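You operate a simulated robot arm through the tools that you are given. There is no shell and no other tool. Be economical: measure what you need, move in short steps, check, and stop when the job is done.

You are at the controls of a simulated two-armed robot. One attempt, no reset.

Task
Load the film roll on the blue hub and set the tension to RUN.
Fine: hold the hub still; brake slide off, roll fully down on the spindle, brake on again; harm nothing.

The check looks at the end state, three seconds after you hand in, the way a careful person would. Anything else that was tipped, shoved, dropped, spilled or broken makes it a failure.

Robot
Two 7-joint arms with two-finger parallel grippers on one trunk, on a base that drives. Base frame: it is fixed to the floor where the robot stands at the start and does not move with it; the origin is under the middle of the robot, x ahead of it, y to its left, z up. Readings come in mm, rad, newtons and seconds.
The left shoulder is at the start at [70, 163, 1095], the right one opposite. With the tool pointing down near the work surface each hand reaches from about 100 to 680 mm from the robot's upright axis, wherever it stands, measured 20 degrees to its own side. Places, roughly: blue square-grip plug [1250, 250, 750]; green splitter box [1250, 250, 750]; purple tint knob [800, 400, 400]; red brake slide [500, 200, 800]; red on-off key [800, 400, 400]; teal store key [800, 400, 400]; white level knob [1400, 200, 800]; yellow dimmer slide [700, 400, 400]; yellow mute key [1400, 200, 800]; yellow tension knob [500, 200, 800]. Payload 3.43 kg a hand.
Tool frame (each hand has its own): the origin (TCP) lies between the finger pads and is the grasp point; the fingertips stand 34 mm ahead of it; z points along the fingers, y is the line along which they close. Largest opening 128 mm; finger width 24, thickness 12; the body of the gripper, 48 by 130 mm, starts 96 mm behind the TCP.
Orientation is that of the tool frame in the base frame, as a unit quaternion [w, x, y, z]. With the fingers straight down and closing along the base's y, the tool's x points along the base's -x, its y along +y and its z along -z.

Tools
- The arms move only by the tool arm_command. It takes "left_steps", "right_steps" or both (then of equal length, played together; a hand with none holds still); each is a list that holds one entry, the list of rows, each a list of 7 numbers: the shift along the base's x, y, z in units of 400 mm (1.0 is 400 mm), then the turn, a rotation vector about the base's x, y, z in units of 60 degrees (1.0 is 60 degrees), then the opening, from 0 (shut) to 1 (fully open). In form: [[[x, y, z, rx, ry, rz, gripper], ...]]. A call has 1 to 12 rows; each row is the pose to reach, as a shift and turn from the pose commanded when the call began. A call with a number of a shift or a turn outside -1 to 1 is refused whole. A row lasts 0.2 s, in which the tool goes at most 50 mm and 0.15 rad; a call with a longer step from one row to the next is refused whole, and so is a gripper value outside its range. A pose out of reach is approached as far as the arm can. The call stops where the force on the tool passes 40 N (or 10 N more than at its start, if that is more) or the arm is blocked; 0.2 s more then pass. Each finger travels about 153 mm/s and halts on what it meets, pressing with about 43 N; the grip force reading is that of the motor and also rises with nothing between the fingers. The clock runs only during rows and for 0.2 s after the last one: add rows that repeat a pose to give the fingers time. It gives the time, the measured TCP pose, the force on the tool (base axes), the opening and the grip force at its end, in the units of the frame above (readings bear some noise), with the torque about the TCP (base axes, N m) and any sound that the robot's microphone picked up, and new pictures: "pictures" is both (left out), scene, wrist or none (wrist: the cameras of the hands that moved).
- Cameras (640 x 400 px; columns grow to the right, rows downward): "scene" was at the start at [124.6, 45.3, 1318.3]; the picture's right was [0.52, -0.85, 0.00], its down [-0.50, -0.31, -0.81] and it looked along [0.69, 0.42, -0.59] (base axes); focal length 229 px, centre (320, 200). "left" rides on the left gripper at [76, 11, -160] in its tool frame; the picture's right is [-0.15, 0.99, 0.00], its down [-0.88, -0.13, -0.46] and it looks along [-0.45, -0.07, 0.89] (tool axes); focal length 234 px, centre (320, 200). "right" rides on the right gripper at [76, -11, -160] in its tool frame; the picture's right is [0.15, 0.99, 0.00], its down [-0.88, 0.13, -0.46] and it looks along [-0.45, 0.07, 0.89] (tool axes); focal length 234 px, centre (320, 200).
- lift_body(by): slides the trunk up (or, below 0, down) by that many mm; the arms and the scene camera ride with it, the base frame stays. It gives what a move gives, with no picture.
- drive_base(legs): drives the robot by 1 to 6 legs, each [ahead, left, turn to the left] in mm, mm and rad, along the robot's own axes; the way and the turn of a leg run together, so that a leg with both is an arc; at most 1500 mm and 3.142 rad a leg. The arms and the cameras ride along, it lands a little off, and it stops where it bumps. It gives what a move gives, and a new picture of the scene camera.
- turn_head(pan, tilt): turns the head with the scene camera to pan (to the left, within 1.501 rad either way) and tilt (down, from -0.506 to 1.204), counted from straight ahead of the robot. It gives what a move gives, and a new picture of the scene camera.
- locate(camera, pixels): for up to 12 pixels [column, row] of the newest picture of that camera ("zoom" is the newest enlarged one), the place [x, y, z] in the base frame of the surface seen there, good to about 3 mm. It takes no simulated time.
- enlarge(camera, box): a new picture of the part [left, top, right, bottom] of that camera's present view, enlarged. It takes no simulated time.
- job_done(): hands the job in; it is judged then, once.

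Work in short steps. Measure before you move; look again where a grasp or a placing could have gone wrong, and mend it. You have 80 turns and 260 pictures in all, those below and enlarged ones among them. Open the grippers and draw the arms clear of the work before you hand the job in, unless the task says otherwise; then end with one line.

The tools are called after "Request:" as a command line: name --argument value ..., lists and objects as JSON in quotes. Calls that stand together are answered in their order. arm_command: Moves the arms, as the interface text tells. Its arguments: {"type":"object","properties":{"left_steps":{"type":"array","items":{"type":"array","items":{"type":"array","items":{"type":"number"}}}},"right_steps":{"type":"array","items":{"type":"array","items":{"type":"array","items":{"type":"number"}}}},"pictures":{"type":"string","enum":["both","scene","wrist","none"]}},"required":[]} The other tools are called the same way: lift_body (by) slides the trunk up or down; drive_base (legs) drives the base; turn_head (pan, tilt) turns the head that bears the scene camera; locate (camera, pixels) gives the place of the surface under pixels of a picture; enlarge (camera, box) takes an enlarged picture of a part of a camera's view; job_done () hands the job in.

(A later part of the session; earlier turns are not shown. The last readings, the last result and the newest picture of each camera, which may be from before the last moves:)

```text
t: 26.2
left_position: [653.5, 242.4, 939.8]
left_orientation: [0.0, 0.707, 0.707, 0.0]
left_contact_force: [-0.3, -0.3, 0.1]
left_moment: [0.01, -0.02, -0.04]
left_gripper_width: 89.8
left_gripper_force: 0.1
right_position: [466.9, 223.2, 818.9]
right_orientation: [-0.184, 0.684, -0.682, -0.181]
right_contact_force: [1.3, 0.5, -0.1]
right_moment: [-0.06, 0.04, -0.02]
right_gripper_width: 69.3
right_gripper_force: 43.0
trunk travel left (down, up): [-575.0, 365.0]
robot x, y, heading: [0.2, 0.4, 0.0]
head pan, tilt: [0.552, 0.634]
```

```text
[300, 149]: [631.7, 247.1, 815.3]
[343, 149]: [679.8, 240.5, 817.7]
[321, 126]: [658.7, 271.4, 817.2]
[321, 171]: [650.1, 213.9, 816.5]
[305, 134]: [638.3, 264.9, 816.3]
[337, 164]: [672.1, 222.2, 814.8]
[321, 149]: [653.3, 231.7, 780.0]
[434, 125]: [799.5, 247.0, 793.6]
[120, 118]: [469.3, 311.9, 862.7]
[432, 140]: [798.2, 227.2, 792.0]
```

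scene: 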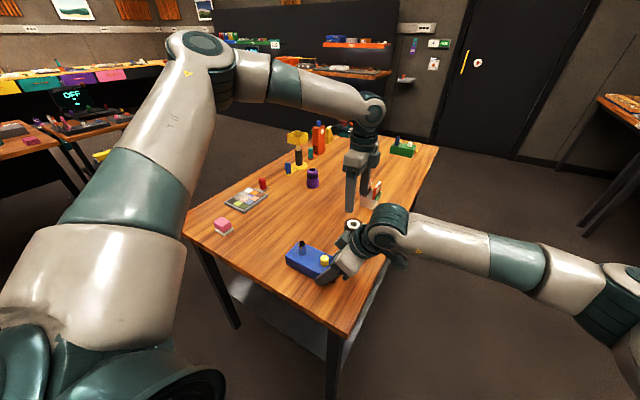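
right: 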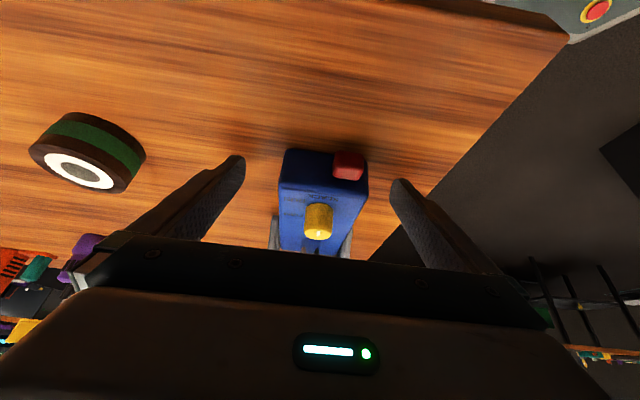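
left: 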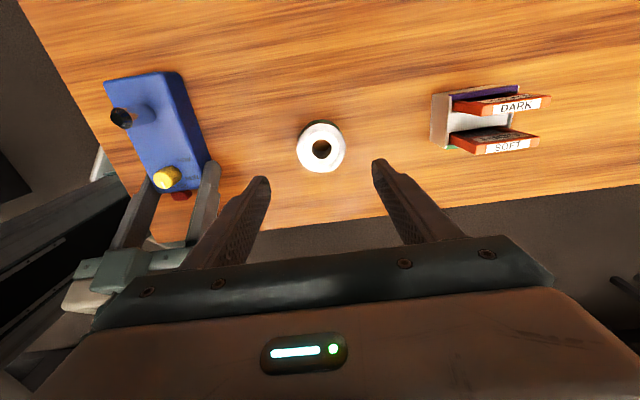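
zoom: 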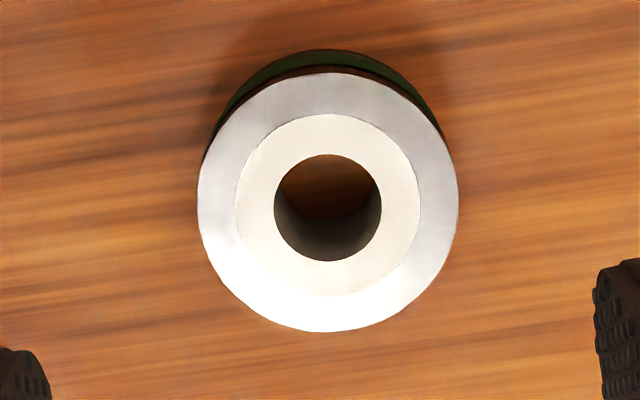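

Roll centre (655,243), top 816, bore ≈ 23 mm. I descend to TCP z 816 and close on the roll.

Request:
arm_command --left_steps '[[[0.0025, 0.0025, -0.1, 0, 0, 0, 0.7], [0.0025, 0.0025, -0.2, 0, 0, 0, 0.7], [0.0025, 0.0025, -0.27, 0, 0, 0, 0.7], [0.0025, 0.0025, -0.31, 0, 0, 0, 0.7], [0.0025, 0.0025, -0.31, 0, 0, 0, 0.6], [0.0025, 0.0025, -0.31, 0, 0, 0, 0.5], [0.0025, 0.0025, -0.31, 0, 0, 0, 0.4], [0.0025, 0.0025, -0.31, 0, 0, 0, 0.35], [0.0025, 0.0025, -0.31, 0, 0, 0, 0.35]]]' --pictures "wrist"

```text
t: 28.2
left_position: [641.6, 256.0, 824.6]
left_orientation: [0.0, 0.707, 0.708, 0.0]
left_contact_force: [-0.1, -0.5, 0.3]
left_moment: [0.04, 0.0, 0.01]
left_gripper_width: 58.3
left_gripper_force: 42.6
left hand out of reach, approached as far as the arm can: row 3, 4, 5, 6, 7, 8, 9
right_position: [466.8, 221.3, 820.2]
right_orientation: [-0.185, 0.683, -0.683, -0.181]
right_contact_force: [0.5, -0.6, 0.6]
right_moment: [-0.06, -0.03, -0.02]
right_gripper_width: 69.4
right_gripper_force: 42.6
trunk travel left (down, up): [-575.0, 365.0]
robot x, y, heading: [-0.1, 0.3, -0.002]
head pan, tilt: [0.552, 0.634]
```

left: 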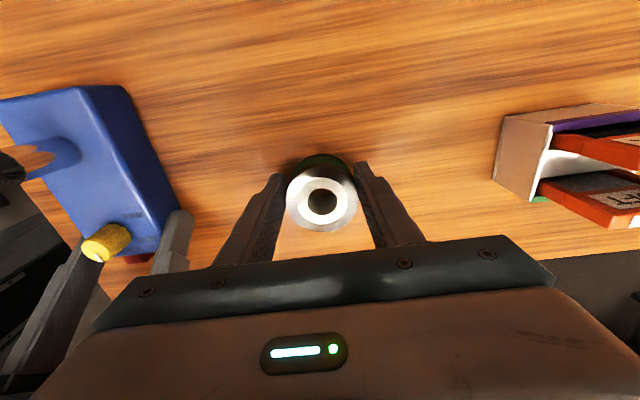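

The left hand couldn't reach fully at this height (stopped at (642,256,825)), an off-centre grip. I release the roll and rise, release the hub with the right hand and retreat, then I'll lower the trunk for reach.

Request:
arm_command --left_steps '[[[0, 0, 0, 0, 0, 0, 0.5], [0, 0, 0, 0, 0, 0, 0.7], [0, 0, 0, 0, 0, 0, 0.9], [0, 0, 0, 0, 0, 0, 0.9], [0, 0, 0.08, 0, 0, 0, 0.9], [0, 0, 0.16, 0, 0, 0, 0.9], [0, 0, 0.25, 0, 0, 0, 0.9], [0, 0, 0.35, 0, 0, 0, 0.9], [0, 0, 0.4, 0, 0, 0, 0.9], [0, 0, 0.4, 0, 0, 0, 0.9]]]' --right_steps '[[[0, 0, 0, 0, 0, 0, 0.6], [0, 0, 0, 0, 0, 0, 0.8], [0, 0, 0, 0, 0, 0, 1], [0, 0, 0, 0, 0, 0, 1], [0, -0.04, 0.08, 0, 0, 0, 1], [0, -0.09, 0.17, 0, 0, 0, 1], [0, -0.13, 0.26, 0, 0, 0, 1], [0, -0.16, 0.33, 0, 0, 0, 1], [0, -0.2, 0.4, 0, 0, 0, 1], [0, -0.2, 0.4, 0, 0, 0, 1]]]' --pictures "wrist"

```text
t: 30.4
left_position: [642.0, 256.8, 987.6]
left_orientation: [0.0, 0.707, 0.707, 0.0]
left_contact_force: [0.1, 0.1, 0.0]
left_moment: [-0.03, 0.04, 0.01]
left_gripper_width: 115.4
left_gripper_force: 0.1
right_position: [467.8, 140.9, 979.7]
right_orientation: [-0.184, 0.683, -0.683, -0.18]
right_contact_force: [0.5, 0.5, -0.4]
right_moment: [-0.04, 0.01, 0.01]
right_gripper_width: 127.7
right_gripper_force: 0.1
trunk travel left (down, up): [-575.0, 365.0]
robot x, y, heading: [1.1, 0.8, 0.001]
head pan, tilt: [0.552, 0.634]
```

right: 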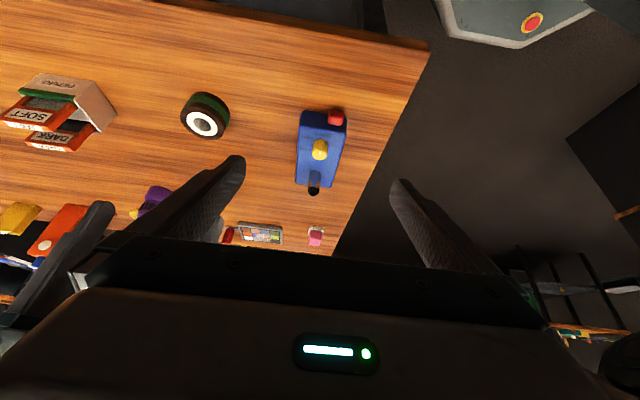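
left: 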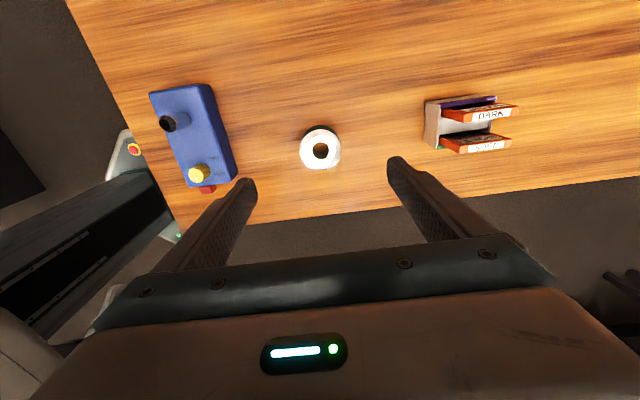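

Both hands are clear. I lower the trunk 100 mm.

Request:
lift_body --by -100

Request:
enlarge --camera "left" --box '[100, 60, 420, 260]'

```text
t: 31.7
left_position: [640.3, 257.1, 886.7]
left_orientation: [-0.001, 0.707, 0.707, 0.0]
left_contact_force: [-0.6, -0.9, 0.1]
left_moment: [0.07, -0.02, 0.02]
left_gripper_width: 115.2
left_gripper_force: 0.1
right_position: [467.3, 140.7, 878.9]
right_orientation: [-0.186, 0.684, -0.682, -0.181]
right_contact_force: [0.0, -0.4, 0.2]
right_moment: [0.02, -0.08, 0.05]
right_gripper_width: 128.0
right_gripper_force: 0.0
trunk travel left (down, up): [-475.0, 465.0]
robot x, y, heading: [-1.0, 2.0, -0.005]
head pan, tilt: [0.552, 0.634]
```

```text
2.00 times, centred on (260, 160) of left
```

zoom: 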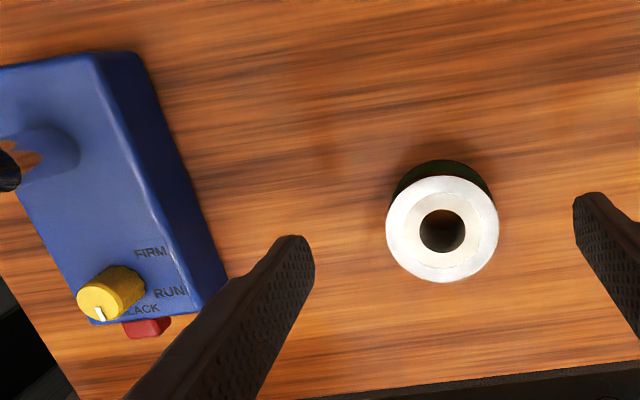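

Roll face is centred at zoom (442,229), rim from 386–498 by 176–283. I locate its rim again.

Request:
locate --camera "zoom" --pixels '[[390, 229], [494, 229], [442, 180], [442, 279], [406, 194], [478, 264], [406, 264], [478, 194]]'

```text
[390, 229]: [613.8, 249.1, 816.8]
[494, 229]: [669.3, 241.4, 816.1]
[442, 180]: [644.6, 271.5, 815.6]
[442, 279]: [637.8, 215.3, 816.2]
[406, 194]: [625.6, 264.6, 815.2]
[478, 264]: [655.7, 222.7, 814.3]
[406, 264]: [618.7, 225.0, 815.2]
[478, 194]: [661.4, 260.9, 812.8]
```

Roll centre is now (641,243.5). I lower the left hand onto it, open, checking reach before closing.

Request:
arm_command --left_steps '[[[0, -0.0325, -0.02, 0, 0, 0, 0.8], [0, -0.0325, -0.1, 0, 0, 0, 0.7], [0, -0.0325, -0.15, 0, 0, 0, 0.7], [0, -0.0325, -0.1775, 0, 0, 0, 0.7], [0, -0.0325, -0.1775, 0, 0, 0, 0.7]]]' --pictures "wrist"

```text
t: 32.9
left_position: [641.8, 243.8, 815.5]
left_orientation: [0.001, 0.707, 0.707, 0.0]
left_contact_force: [0.0, -0.1, 0.3]
left_moment: [-0.01, 0.0, 0.0]
left_gripper_width: 89.5
left_gripper_force: 0.0
right_position: [467.3, 140.7, 879.7]
right_orientation: [-0.185, 0.684, -0.682, -0.182]
right_contact_force: [0.5, -0.1, -0.1]
right_moment: [0.04, -0.01, 0.0]
right_gripper_width: 127.9
right_gripper_force: 0.2
trunk travel left (down, up): [-475.0, 465.0]
robot x, y, heading: [0.1, 2.5, 0.002]
head pan, tilt: [0.552, 0.634]
```

left: 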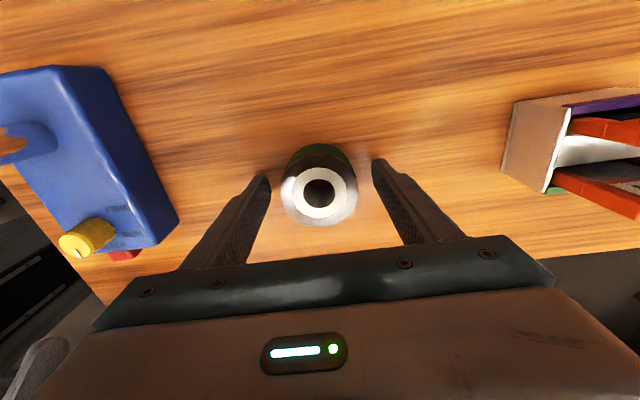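

Now reached exactly. I close the left hand on the roll while the right hand returns to straddle the hub.

Request:
arm_command --left_steps '[[[0, 0, 0, 0, 0, 0, 0.6], [0, 0, 0, 0, 0, 0, 0.5], [0, 0, 0, 0, 0, 0, 0.42], [0, 0, 0, 0, 0, 0, 0.35], [0, 0, 0, 0, 0, 0, 0.35], [0, 0, 0, 0, 0, 0, 0.35], [0, 0, 0, 0, 0, 0, 0.35]]]' --right_steps '[[[0, 0.06, 0, 0, 0, 0, 1], [0, 0.115, 0, 0, 0, 0, 1], [0, 0.16, -0.075, 0, 0, 0, 1], [0, 0.2025, -0.148, 0, 0, 0, 1], [0, 0.2025, -0.148, 0, 0, 0, 1], [0, 0.2025, -0.148, 0, 0, 0, 0.8], [0, 0.2025, -0.148, 0, 0, 0, 0.65]]]' --pictures "wrist"

Request:
enlarge --camera "scene" --box '[272, 160, 400, 240]'

```text
t: 34.5
left_position: [641.3, 243.1, 815.9]
left_orientation: [0.0, 0.707, 0.707, 0.0]
left_contact_force: [-0.2, 0.3, -0.4]
left_moment: [0.0, -0.01, 0.0]
left_gripper_width: 58.7
left_gripper_force: 42.7
right_position: [468.3, 221.5, 819.1]
right_orientation: [-0.184, 0.684, -0.682, -0.182]
right_contact_force: [-0.2, 0.3, 0.5]
right_moment: [-0.01, 0.0, 0.0]
right_gripper_width: 83.1
right_gripper_force: 0.0
trunk travel left (down, up): [-475.0, 465.0]
robot x, y, heading: [-2.7, 4.1, -0.001]
head pan, tilt: [0.552, 0.634]
```

right: 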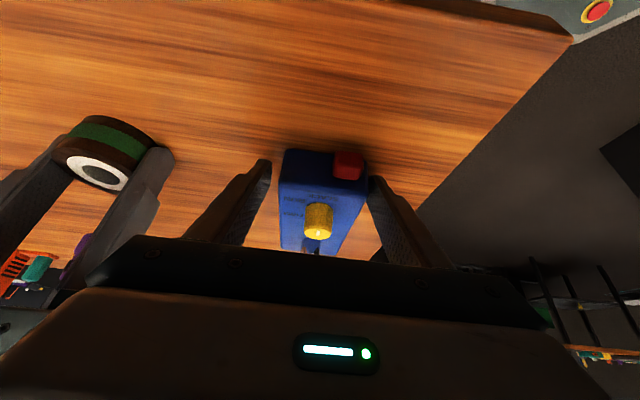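
left: 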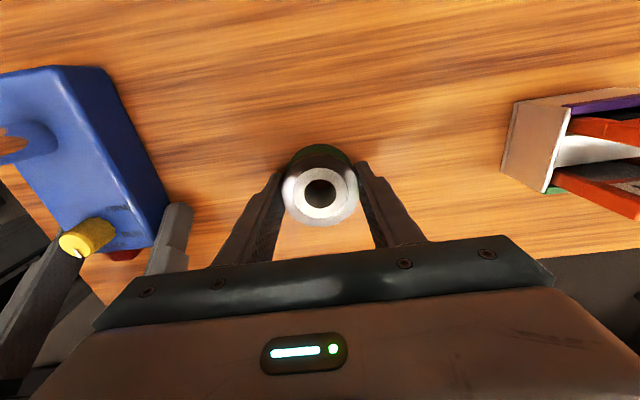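

```text
5.00 times, centred on (336, 200) of scene
```

zoom: 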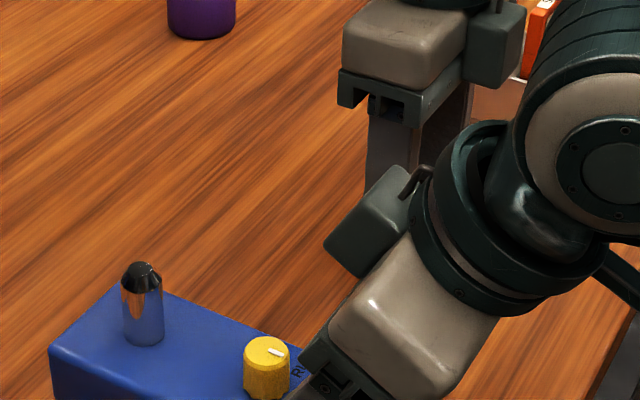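

Roll gripped (58.7 mm). I close the right hand on the hub and lift the roll straight up 110 mm.

Request:
arm_command --left_steps '[[[0, 0, 0.02, 0, 0, 0, 0.35], [0, 0, 0.06, 0, 0, 0, 0.35], [0, 0, 0.12, 0, 0, 0, 0.35], [0, 0, 0.19, 0, 0, 0, 0.35], [0, 0, 0.25, 0, 0, 0, 0.35], [0, 0, 0.285, 0, 0, 0, 0.35], [0, 0, 0.285, 0, 0, 0, 0.35]]]' --right_steps '[[[0, 0, 0, 0, 0, 0, 0.6], [0, 0, 0, 0, 0, 0, 0.55], [0, 0, 0, 0, 0, 0, 0.5], [0, 0, 0, 0, 0, 0, 0.45], [0, 0, 0, 0, 0, 0, 0.45], [0, 0, 0, 0, 0, 0, 0.45], [0, 0, 0, 0, 0, 0, 0.45]]]' --pictures "both"

Request:
enlarge --camera "scene" --box '[272, 180, 352, 240]'

```text
t: 36.1
left_position: [641.4, 245.7, 929.7]
left_orientation: [0.0, 0.707, 0.707, 0.0]
left_contact_force: [-0.3, 0.7, -0.3]
left_moment: [0.01, -0.01, 0.0]
left_gripper_width: 58.6
left_gripper_force: 43.1
right_position: [467.6, 222.3, 819.1]
right_orientation: [-0.184, 0.684, -0.682, -0.182]
right_contact_force: [0.0, -1.6, 1.3]
right_moment: [0.04, 0.05, 0.06]
right_gripper_width: 69.4
right_gripper_force: 42.6
trunk travel left (down, up): [-475.0, 465.0]
robot x, y, heading: [0.8, 4.0, -0.004]
head pan, tilt: [0.552, 0.634]
```

scene: 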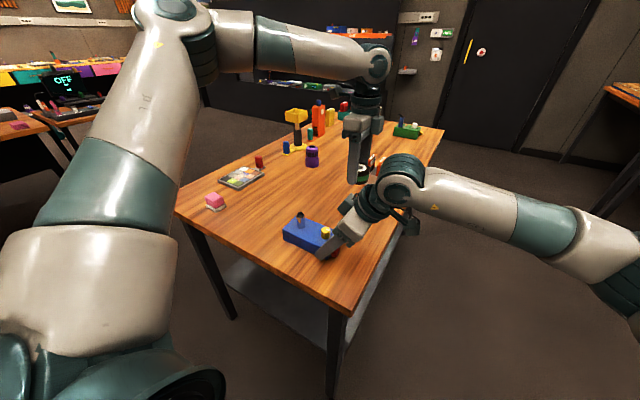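
right: 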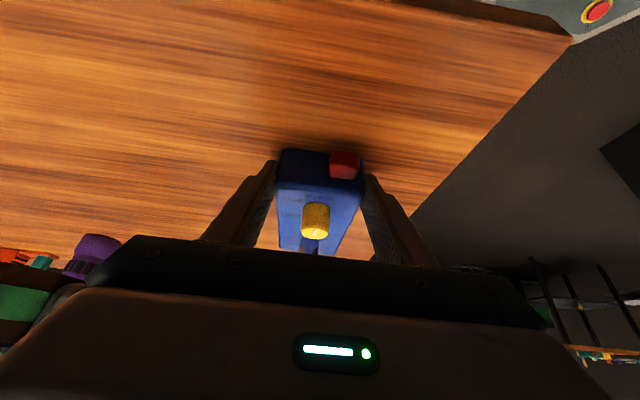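
left: 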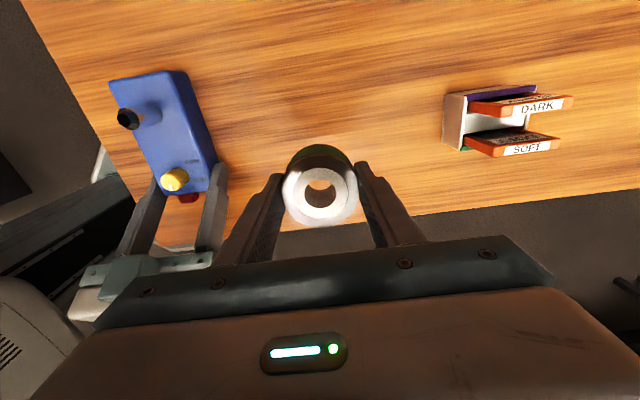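

```text
6.67 times, centred on (312, 210) of scene
```

zoom: 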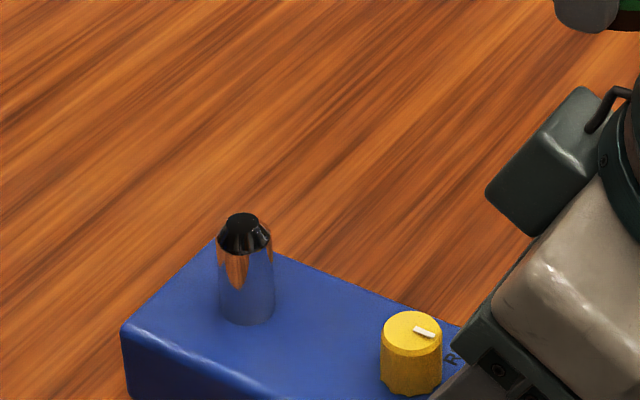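

Roll is in the air, hub held. I measure the spindle's flat top (zoom (243,219)) from the scene and from the left camera at (128,118), plus the roll face in the left picture.

Request:
locate --camera "zoom" --pixels '[[243, 218], [233, 218], [254, 219], [243, 240], [222, 260], [268, 262], [245, 280], [246, 310]]'

Request:
enlarge --camera "left" --box '[100, 90, 180, 140]'

Request:
locate --camera "left" --pixels '[[286, 195], [352, 195], [320, 170], [320, 220], [297, 175], [343, 215]]'

```text
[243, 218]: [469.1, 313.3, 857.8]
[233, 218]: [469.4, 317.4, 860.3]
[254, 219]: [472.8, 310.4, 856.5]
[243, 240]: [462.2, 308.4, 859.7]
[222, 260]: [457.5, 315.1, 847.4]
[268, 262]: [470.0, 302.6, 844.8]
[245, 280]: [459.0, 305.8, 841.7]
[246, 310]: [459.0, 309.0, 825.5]
```

```text
8.00 times, centred on (140, 115) of left
```

zoom: 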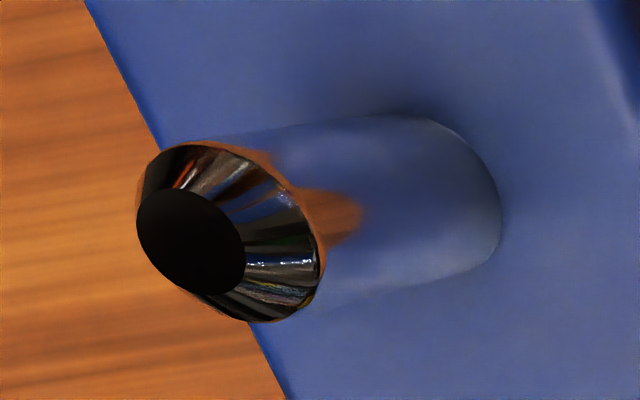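

```text
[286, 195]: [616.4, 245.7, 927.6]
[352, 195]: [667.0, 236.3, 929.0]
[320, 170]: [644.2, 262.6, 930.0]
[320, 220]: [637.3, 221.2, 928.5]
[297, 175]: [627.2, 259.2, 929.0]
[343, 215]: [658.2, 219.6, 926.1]
```

Request:
locate --camera "zoom" --pixels '[[190, 243], [150, 225], [232, 265], [200, 200], [185, 285], [230, 232], [310, 240], [360, 160]]'

Request:
enlarge --camera "left" --box '[270, 130, 370, 235]'

```text
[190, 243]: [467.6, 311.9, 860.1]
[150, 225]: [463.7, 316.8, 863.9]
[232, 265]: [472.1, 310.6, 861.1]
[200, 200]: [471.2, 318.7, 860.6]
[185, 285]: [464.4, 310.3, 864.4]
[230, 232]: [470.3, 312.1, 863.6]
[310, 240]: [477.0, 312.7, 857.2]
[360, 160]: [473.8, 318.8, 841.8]
```

```text
3.81 times, centred on (320, 182) of left
```

zoom: 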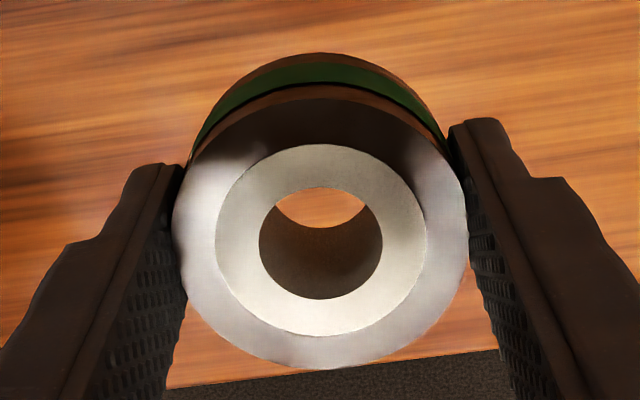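

Tip centre ≈ (468,312.5,862), conical. I locate points around the bore ring for the roll's centre in the hand.

Request:
locate --camera "zoom" --pixels '[[240, 241], [402, 241], [321, 168], [321, 318], [264, 190], [378, 293], [264, 293], [378, 190]]'

```text
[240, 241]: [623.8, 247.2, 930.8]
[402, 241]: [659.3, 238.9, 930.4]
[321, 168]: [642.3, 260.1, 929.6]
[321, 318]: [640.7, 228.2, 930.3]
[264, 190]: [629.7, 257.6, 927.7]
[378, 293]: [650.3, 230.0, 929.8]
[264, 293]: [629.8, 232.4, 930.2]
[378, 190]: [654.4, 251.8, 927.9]
```

Roll centre in hand ≈ (641.3,243.4). I carry it to above the spindle.

Request:
arm_command --left_steps '[[[-0.05, 0.06, 0.02, 0, 0, 0, 0.35], [-0.12, 0.12, 0.02, 0, 0, 0, 0.35], [-0.2, 0.173, 0.02, 0, 0, 0, 0.35], [-0.29, 0.173, 0.02, 0, 0, 0, 0.35], [-0.37, 0.173, 0.0, 0, 0, 0, 0.35], [-0.433, 0.173, -0.02, 0, 0, 0, 0.35], [-0.433, 0.173, -0.02, 0, 0, 0, 0.35], [-0.433, 0.173, -0.02, 0, 0, 0, 0.35]]]' --pictures "both"

Request:
enlarge --camera "left" --box '[240, 110, 400, 235]'

Request:
enlarge --camera "scene" --box '[264, 170, 360, 240]'

```text
t: 37.9
left_position: [467.8, 314.8, 921.7]
left_orientation: [0.0, 0.706, 0.708, 0.0]
left_contact_force: [0.2, -0.1, -1.0]
left_moment: [0.04, 0.0, 0.03]
left_gripper_width: 58.8
left_gripper_force: 42.6
right_position: [468.4, 221.2, 820.4]
right_orientation: [-0.184, 0.684, -0.682, -0.182]
right_contact_force: [-0.1, -1.2, 0.8]
right_moment: [-0.01, 0.09, 0.03]
right_gripper_width: 69.2
right_gripper_force: 42.9
trunk travel left (down, up): [-475.0, 465.0]
robot x, y, heading: [0.5, 3.0, -0.0]
head pan, tilt: [0.552, 0.634]
```

scene: 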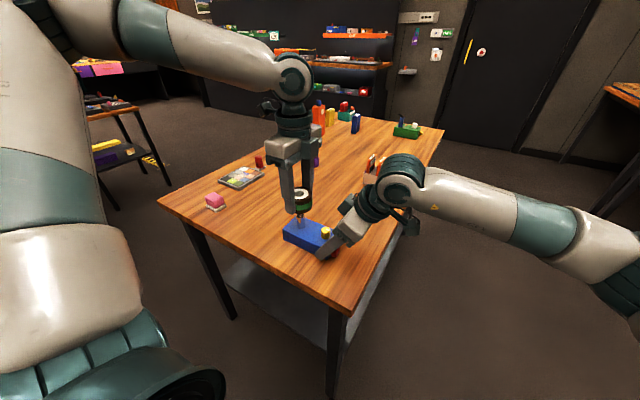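
left: 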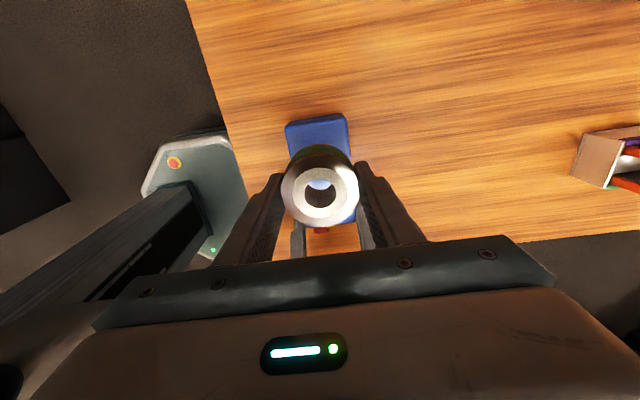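

```text
3.20 times, centred on (320, 172) of left
```

zoom: 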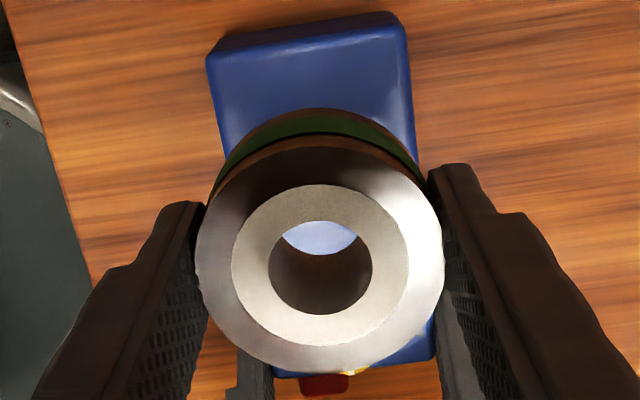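

```text
5.71 times, centred on (312, 205) of scene
```

zoom: 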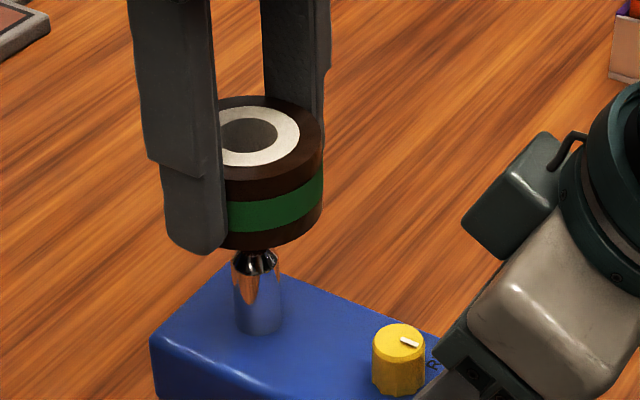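

Looks aligned over the tapered tip. I descend slowly 35 mm so the cone enters the bore, watching the force.

Request:
arm_command --left_steps '[[[0, 0, -0.025, 0, 0, 0, 0.35], [0, 0, -0.045, 0, 0, 0, 0.35], [0, 0, -0.06, 0, 0, 0, 0.35], [0, 0, -0.075, 0, 0, 0, 0.35], [0, 0, -0.088, 0, 0, 0, 0.35]]]' --pictures "wrist"

Request:
enlarge --camera "left" --box '[240, 110, 400, 235]'

Request:
enlarge --camera "scene" --box '[264, 170, 360, 240]'

```text
t: 39.1
left_position: [468.3, 314.2, 886.1]
left_orientation: [-0.001, 0.707, 0.707, 0.001]
left_contact_force: [0.3, 0.2, -0.1]
left_moment: [0.03, 0.0, -0.01]
left_gripper_width: 58.8
left_gripper_force: 42.8
right_position: [467.4, 220.3, 819.3]
right_orientation: [-0.184, 0.684, -0.682, -0.182]
right_contact_force: [-0.7, -0.5, 0.6]
right_moment: [-0.04, 0.09, 0.05]
right_gripper_width: 69.3
right_gripper_force: 43.6
trunk travel left (down, up): [-475.0, 465.0]
robot x, y, heading: [-0.8, -1.0, 0.004]
head pan, tilt: [0.552, 0.634]
```

left: 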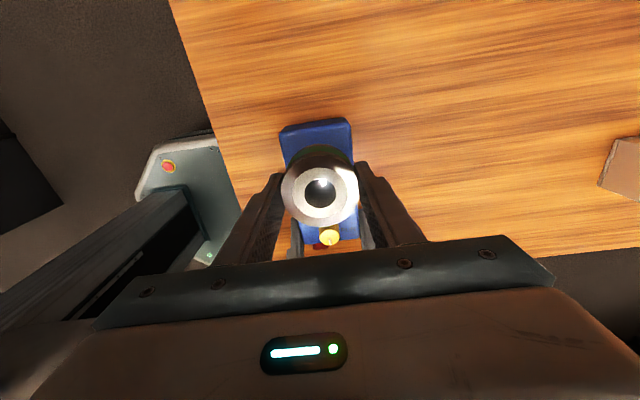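

```text
3.20 times, centred on (320, 172) of left
```

zoom: 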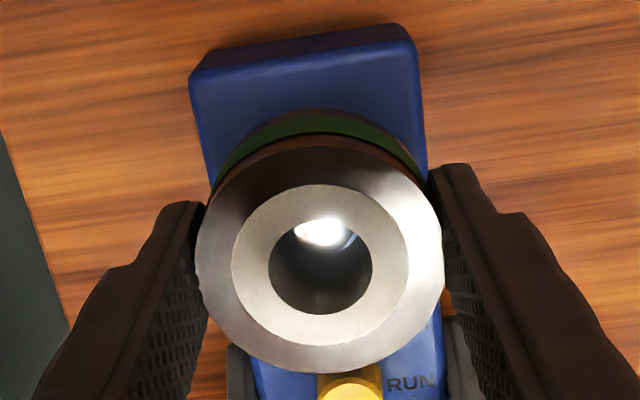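

```text
5.71 times, centred on (312, 205) of scene
```

zoom: 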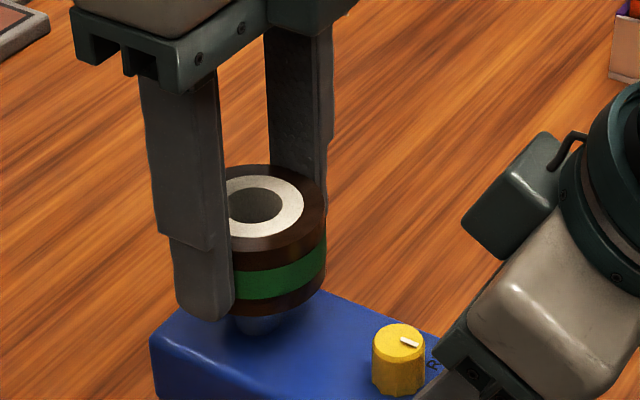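

The tip is inside the bore with no contact force. I continue slowly down toward the seat (TCP ≈ 859).

Request:
arm_command --left_steps '[[[0, 0, -0.015, 0, 0, 0, 0.35], [0, 0, -0.03, 0, 0, 0, 0.35], [0, 0, -0.042, 0, 0, 0, 0.35], [0, 0, -0.052, 0, 0, 0, 0.35], [0, 0, -0.06, 0, 0, 0, 0.35], [0, 0, -0.067, 0, 0, 0, 0.35], [0, 0, -0.067, 0, 0, 0, 0.35]]]' --pictures "wrist"

Request:
enlarge --camera "scene" --box '[264, 170, 360, 240]'

Request:
enlarge --camera "left" --box '[240, 110, 400, 235]'

```text
t: 40.7
left_position: [468.4, 314.0, 860.7]
left_orientation: [-0.001, 0.707, 0.707, 0.0]
left_contact_force: [0.8, 0.3, -0.6]
left_moment: [-0.02, 0.01, -0.03]
left_gripper_width: 58.6
left_gripper_force: 42.9
right_position: [468.2, 221.2, 820.1]
right_orientation: [-0.185, 0.684, -0.682, -0.182]
right_contact_force: [-0.3, -0.7, 0.8]
right_moment: [0.0, 0.11, 0.06]
right_gripper_width: 69.3
right_gripper_force: 43.2
trunk travel left (down, up): [-475.0, 465.0]
robot x, y, heading: [-1.4, -0.7, -0.005]
head pan, tilt: [0.552, 0.634]
```

left: 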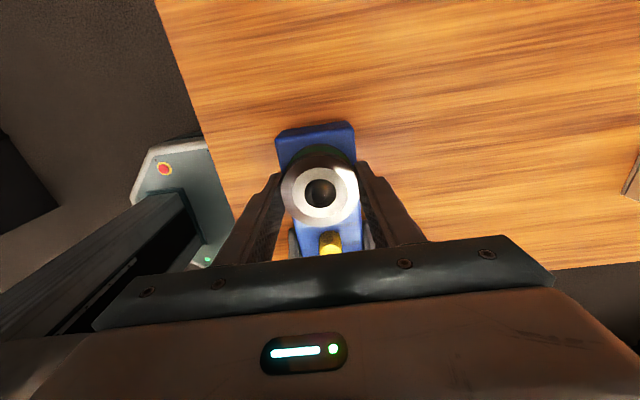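

```text
5.71 times, centred on (312, 205) of scene
```

zoom: 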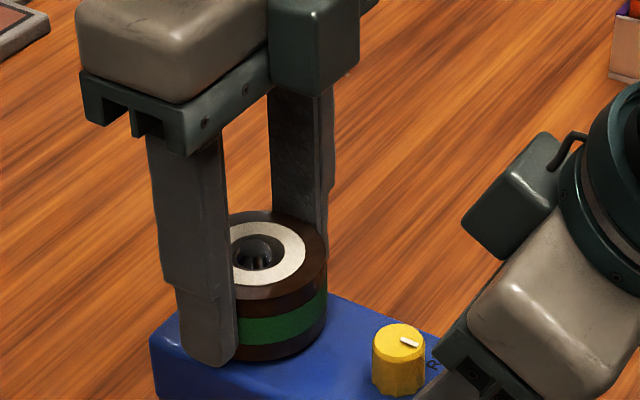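

```text
3.20 times, centred on (320, 172) of left
```

zoom: 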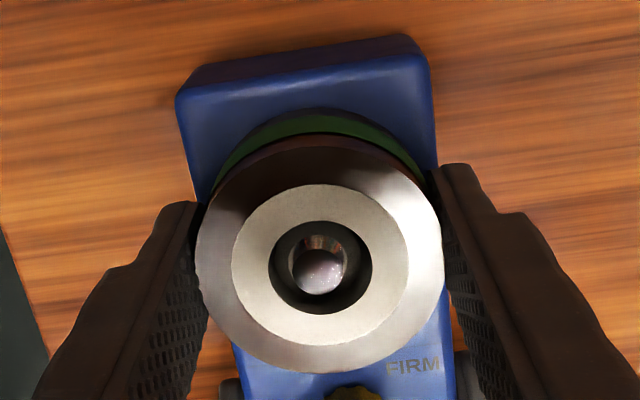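

No contact yet at z 860.7. I go down in 1 mm steps to seat it.

Request:
arm_command --left_steps '[[[0, 0, -0.0025, 0, 0, 0, 0.35], [0, 0, -0.005, 0, 0, 0, 0.35], [0, 0, -0.0075, 0, 0, 0, 0.35], [0, 0, -0.01, 0, 0, 0, 0.35]]]' --pictures "none"

```text
t: 41.7
left_position: [468.0, 313.0, 856.1]
left_orientation: [0.001, 0.707, 0.707, 0.0]
left_contact_force: [-0.1, 0.4, 1.2]
left_moment: [0.03, -0.02, 0.02]
left_gripper_width: 58.6
left_gripper_force: 43.1
right_position: [468.7, 220.5, 819.2]
right_orientation: [-0.184, 0.684, -0.683, -0.181]
right_contact_force: [-0.1, 0.5, 0.2]
right_moment: [0.01, 0.15, 0.04]
right_gripper_width: 69.2
right_gripper_force: 42.8
trunk travel left (down, up): [-475.0, 465.0]
robot x, y, heading: [-0.7, -1.4, 0.001]
head pan, tilt: [0.552, 0.634]
```

Still nearly free; 2 mm more.

Request:
arm_command --left_steps '[[[0, 0, -0.0025, 0, 0, 0, 0.35], [0, 0, -0.005, 0, 0, 0, 0.35], [0, 0, -0.005, 0, 0, 0, 0.35]]]' --pictures "none"

Request:
enlarge --camera "scene" --box '[280, 190, 340, 240]'

```text
t: 42.5
left_position: [467.8, 312.3, 855.9]
left_orientation: [0.001, 0.707, 0.707, 0.001]
left_contact_force: [-0.4, 0.7, 25.4]
left_moment: [-0.11, -0.06, -0.06]
left_gripper_width: 58.4
left_gripper_force: 42.7
right_position: [466.5, 221.3, 819.3]
right_orientation: [-0.184, 0.684, -0.682, -0.181]
right_contact_force: [3.9, 5.1, -7.4]
right_moment: [-0.29, 0.72, -0.55]
right_gripper_width: 69.1
right_gripper_force: 43.7
trunk travel left (down, up): [-475.0, 465.0]
robot x, y, heading: [-0.8, -1.2, 0.003]
head pan, tilt: [0.552, 0.634]
```

```text
8.00 times, centred on (310, 215) of scene
```

zoom: 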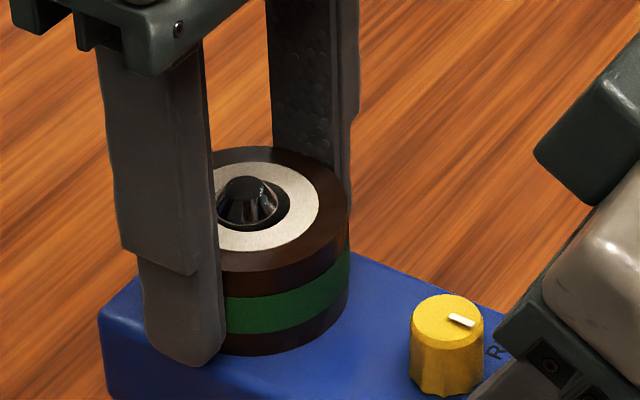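

Seated with 25 N. I relieve the load, open, and lift the left hand clear.

Request:
arm_command --left_steps '[[[0, 0, 0.005, 0, 0, 0, 0.35], [0, 0, 0.005, 0, 0, 0, 0.5], [0, 0, 0.005, 0, 0, 0, 0.65], [0, 0, 0.005, 0, 0, 0, 0.65], [0, 0, 0.06, 0, 0, 0, 0.65], [0, 0, 0.15, 0, 0, 0, 0.65], [0, 0, 0.25, 0, 0, 0, 0.8], [0, 0, 0.32, 0, 0, 0, 1], [0, 0, 0.32, 0, 0, 0, 1]]]' --pictures "wrist"

Request:
enlarge --camera "scene" --box '[270, 190, 350, 250]'

```text
t: 44.5
left_position: [469.0, 313.4, 985.9]
left_orientation: [0.0, 0.707, 0.707, 0.0]
left_contact_force: [-0.9, -0.3, -0.3]
left_moment: [-0.01, -0.04, 0.0]
left_gripper_width: 127.9
left_gripper_force: 0.0
right_position: [468.8, 222.1, 818.5]
right_orientation: [-0.184, 0.684, -0.682, -0.182]
right_contact_force: [0.8, 0.7, 0.3]
right_moment: [0.12, 0.05, 0.01]
right_gripper_width: 69.2
right_gripper_force: 42.8
trunk travel left (down, up): [-475.0, 465.0]
robot x, y, heading: [5.7, 5.2, -0.004]
head pan, tilt: [0.552, 0.634]
```

left: 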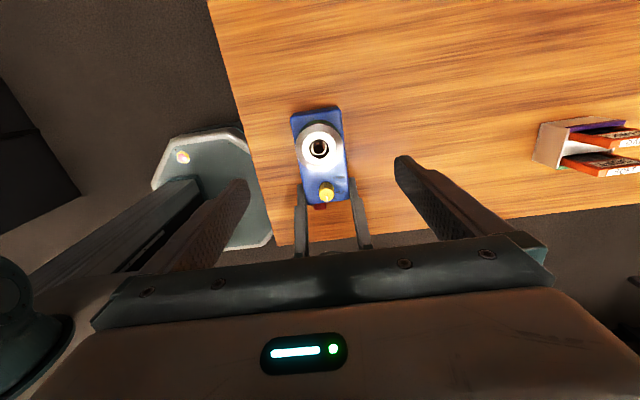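

```text
6.67 times, centred on (310, 220) of scene
```

zoom: 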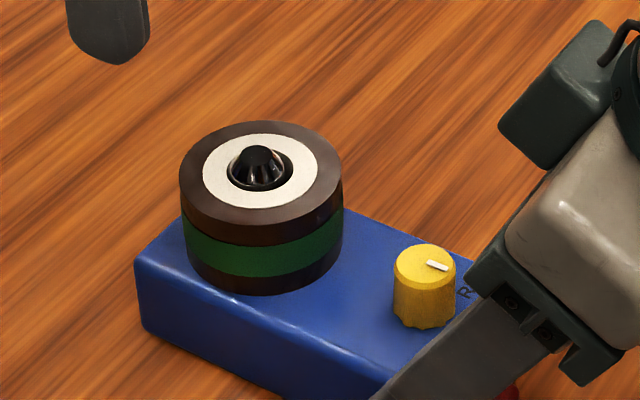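

Roll is fully down with the spindle nose protruding. Now the left hand goes back to the tilted hold at the spindle end.

Request:
arm_command --left_steps '[[[0, 0.05, 0, -0.1, 0, 0, 1], [0, 0.11, 0, -0.22, 0, 0, 1], [0, 0.17, 0, -0.34, 0, 0, 1], [0, 0.215, -0.05, -0.46, 0, 0, 1], [0, 0.215, -0.11, -0.5, 0, 0, 1], [-0.002, 0.175, -0.19, -0.5, 0, 0, 1], [-0.002, 0.135, -0.27, -0.5, 0, 0, 1], [-0.002, 0.1, -0.34, -0.5, 0, 0, 1], [-0.002, 0.063, -0.413, -0.5, 0, 0, 1], [-0.002, 0.063, -0.413, -0.5, 0, 0, 1]]]' --pictures "wrist"

Request:
enlarge --camera "scene" --box '[250, 180, 362, 250]'

```text
t: 46.7
left_position: [466.0, 337.8, 817.1]
left_orientation: [0.183, 0.683, 0.683, -0.183]
left_contact_force: [0.2, 0.4, -0.6]
left_moment: [-0.02, 0.03, 0.0]
left_gripper_width: 128.0
left_gripper_force: 0.1
right_position: [469.1, 220.9, 819.5]
right_orientation: [-0.184, 0.683, -0.683, -0.181]
right_contact_force: [-0.1, -0.2, 1.6]
right_moment: [0.15, 0.14, -0.02]
right_gripper_width: 69.2
right_gripper_force: 43.1
trunk travel left (down, up): [-475.0, 465.0]
robot x, y, heading: [-2.0, 0.4, 0.0]
head pan, tilt: [0.552, 0.634]
```

left: 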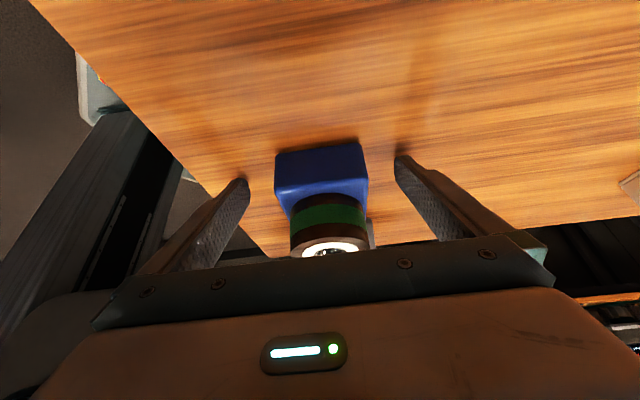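

```text
5.71 times, centred on (306, 215) of scene
```

zoom: 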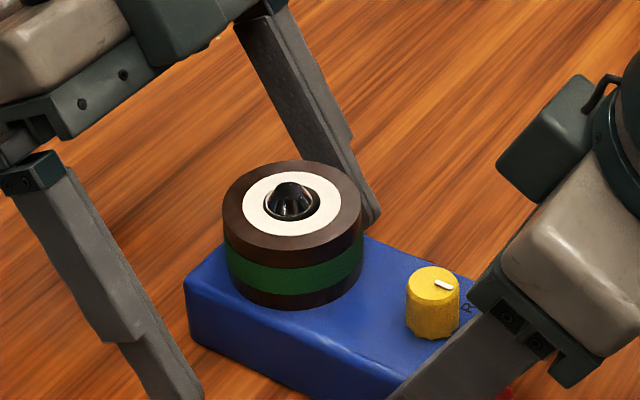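

Fingers straddle hub and roll. I close the left, then release and retreat the right along its fingers.

Request:
arm_command --left_steps '[[[0, 0, 0, 0, 0, 0, 0.8], [0, 0, 0, 0, 0, 0, 0.65], [0, 0, 0, 0, 0, 0, 0.55], [0, 0, 0, 0, 0, 0, 0.48], [0, 0, 0, 0, 0, 0, 0.45], [0, 0, 0, 0, 0, 0, 0.45]]]' --pictures "none"

Request:
arm_command --right_steps '[[[0, 0, 0, 0, 0, 0, 0.6], [0, 0, 0, 0, 0, 0, 0.8], [0, 0, 0, 0, 0, 0, 0.9], [0, -0.05, 0.1, 0, 0, 0, 0.9], [0, -0.1, 0.19, 0, 0, 0, 0.9], [0, -0.14, 0.26, 0, 0, 0, 0.7], [0, -0.2, 0.26, 0, 0, 0, 0.5], [-0.03, -0.23, 0.27, 0, 0, 0, 0.4], [-0.03, -0.23, 0.27, 0, 0, 0, 0.4]]]' --pictures "wrist"

Request:
locate --camera "right" --pixels '[[320, 147]]'

```text
t: 48.1
left_position: [466.7, 337.0, 817.6]
left_orientation: [0.184, 0.683, 0.683, -0.183]
left_contact_force: [9.9, 0.9, -3.5]
left_moment: [0.35, -0.35, 0.54]
left_gripper_width: 69.7
left_gripper_force: 42.6
right_position: [467.8, 222.3, 819.3]
right_orientation: [-0.184, 0.684, -0.682, -0.182]
right_contact_force: [-10.7, -2.0, 3.2]
right_moment: [0.06, 0.48, 0.65]
right_gripper_width: 69.1
right_gripper_force: 42.8
trunk travel left (down, up): [-475.0, 465.0]
robot x, y, heading: [-4.2, -0.6, 0.005]
head pan, tilt: [0.552, 0.634]
```

```text
t: 50.1
left_position: [465.5, 337.5, 817.1]
left_orientation: [0.184, 0.683, 0.684, -0.182]
left_contact_force: [-0.9, 1.5, -0.3]
left_moment: [-0.06, 0.05, -0.08]
left_gripper_width: 69.5
left_gripper_force: 42.7
right_position: [455.7, 129.1, 929.0]
right_orientation: [-0.184, 0.684, -0.682, -0.182]
right_contact_force: [-0.2, -0.5, 0.5]
right_moment: [0.0, -0.01, -0.01]
right_gripper_width: 51.2
right_gripper_force: 0.0
trunk travel left (down, up): [-475.0, 465.0]
robot x, y, heading: [-0.6, -4.3, -0.002]
head pan, tilt: [0.552, 0.634]
```

right: 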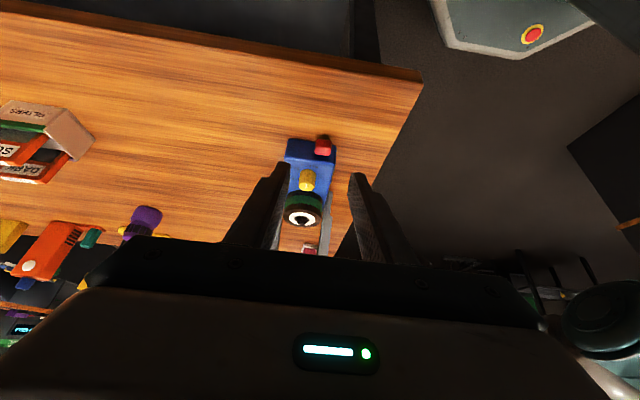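

```text
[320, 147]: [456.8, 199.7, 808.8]
```

Left holds the hub alone again. I locate the slide's edges (pixels 315–332, row 147).

Request:
locate --camera "right" --pixels '[[316, 149], [323, 149], [330, 149], [323, 143]]'

Request:
enlarge --camera "right" --box '[270, 120, 366, 210]'

```text
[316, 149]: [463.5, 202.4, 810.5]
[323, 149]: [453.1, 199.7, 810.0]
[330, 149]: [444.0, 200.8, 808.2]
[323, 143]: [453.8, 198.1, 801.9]
```

```text
4.44 times, centred on (318, 165) of right
```

zoom: 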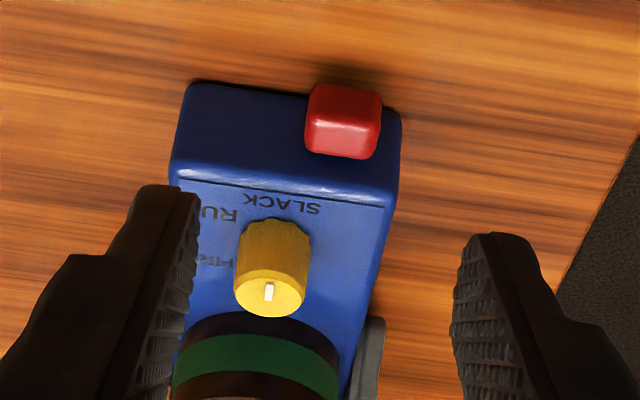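

Slide centre x ≈ 453.5. I descend around it and close.

Request:
arm_command --right_steps '[[[-0.004, 0.04, -0.08, 0, 0, 0, 0.4], [-0.004, 0.075, -0.15, 0, 0, 0, 0.4], [-0.004, 0.11, -0.21, 0, 0, 0, 0.4], [-0.004, 0.1375, -0.26, 0, 0, 0, 0.4], [-0.004, 0.1375, -0.26, 0, 0, 0, 0.4], [-0.004, 0.1375, -0.26, 0, 0, 0, 0.25], [-0.004, 0.1375, -0.26, 0, 0, 0, 0.1], [-0.004, 0.1375, -0.26, 0, 0, 0, 0.1], [-0.004, 0.1375, -0.26, 0, 0, 0, 0.1]]]' --pictures "wrist"

Request:
enlarge --camera "right" --box '[240, 120, 400, 220]'

```text
t: 52.1
left_position: [465.7, 336.9, 817.5]
left_orientation: [0.183, 0.683, 0.683, -0.183]
left_contact_force: [0.5, -1.0, 0.5]
left_moment: [-0.15, -0.1, 0.18]
left_gripper_width: 69.5
left_gripper_force: 43.0
right_position: [453.0, 185.8, 822.3]
right_orientation: [-0.184, 0.684, -0.683, -0.181]
right_contact_force: [-1.8, 1.8, -0.3]
right_moment: [-0.04, 0.15, 0.02]
right_gripper_width: 20.4
right_gripper_force: 42.9
trunk travel left (down, up): [-475.0, 465.0]
robot x, y, heading: [-0.1, -2.2, -0.002]
head pan, tilt: [0.552, 0.634]
```

right: 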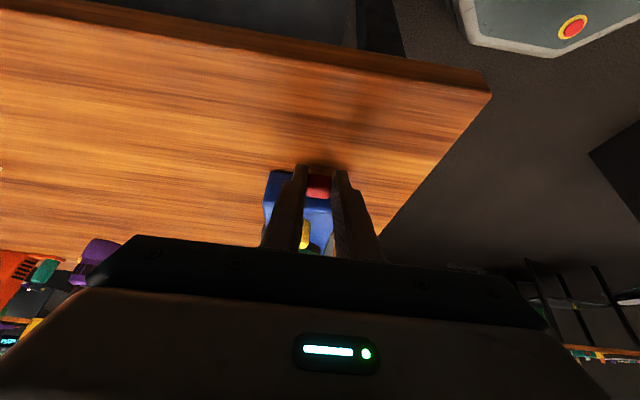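

```text
4.00 times, centred on (320, 170) of right
```

zoom: 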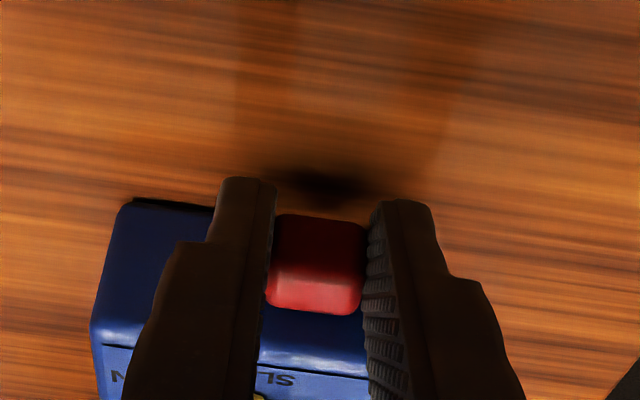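

Slide gripped. I move it toward +x by 30 mm.

Request:
arm_command --right_steps '[[[0.01, 0, 0, 0, 0, 0, 0.1], [0.02, 0, 0, 0, 0, 0, 0.1], [0.03, 0, 0, 0, 0, 0, 0.1], [0.04, 0, 0, 0, 0, 0, 0.1], [0.05, 0, 0, 0, 0, 0, 0.1], [0.06, 0, 0, 0, 0, 0, 0.1], [0.07, 0, 0, 0, 0, 0, 0.1], [0.075, 0, 0, 0, 0, 0, 0.1]]]' --pictures "none"

```text
t: 53.9
left_position: [467.8, 336.8, 817.4]
left_orientation: [0.184, 0.682, 0.683, -0.184]
left_contact_force: [4.2, -24.5, 11.3]
left_moment: [-1.09, -0.29, 0.33]
left_gripper_width: 69.5
left_gripper_force: 42.9
right_position: [483.0, 183.7, 825.2]
right_orientation: [-0.183, 0.684, -0.682, -0.182]
right_contact_force: [-4.9, 24.7, -11.8]
right_moment: [-0.54, 0.14, 0.09]
right_gripper_width: 20.4
right_gripper_force: 42.7
trunk travel left (down, up): [-475.0, 465.0]
robot x, y, heading: [0.6, -0.2, -0.002]
head pan, tilt: [0.552, 0.634]
```

At x 483 (start was ≈ 481). I nudge 4 mm further, easing y by +2 mm, to confirm the stop.

Request:
arm_command --right_steps '[[[0.003, 0.004, 0, 0, 0, 0, 0.1], [0.006, 0.005, -0.002, 0, 0, 0, 0.1], [0.01, 0.005, -0.002, 0, 0, 0, 0.1], [0.01, 0.005, -0.002, 0, 0, 0, 0.1]]]' --pictures "none"

```text
t: 54.9
left_position: [466.8, 339.1, 817.2]
left_orientation: [0.183, 0.682, 0.684, -0.182]
left_contact_force: [17.2, -3.6, -1.0]
left_moment: [0.75, -0.26, 1.65]
left_gripper_width: 69.7
left_gripper_force: 43.0
right_position: [486.6, 185.8, 824.0]
right_orientation: [-0.184, 0.685, -0.681, -0.182]
right_contact_force: [-15.3, 4.8, 8.2]
right_moment: [0.57, 0.48, 0.48]
right_gripper_width: 20.6
right_gripper_force: 42.8
trunk travel left (down, up): [-475.0, 465.0]
robot x, y, heading: [2.6, 1.7, -0.002]
head pan, tilt: [0.552, 0.634]
```

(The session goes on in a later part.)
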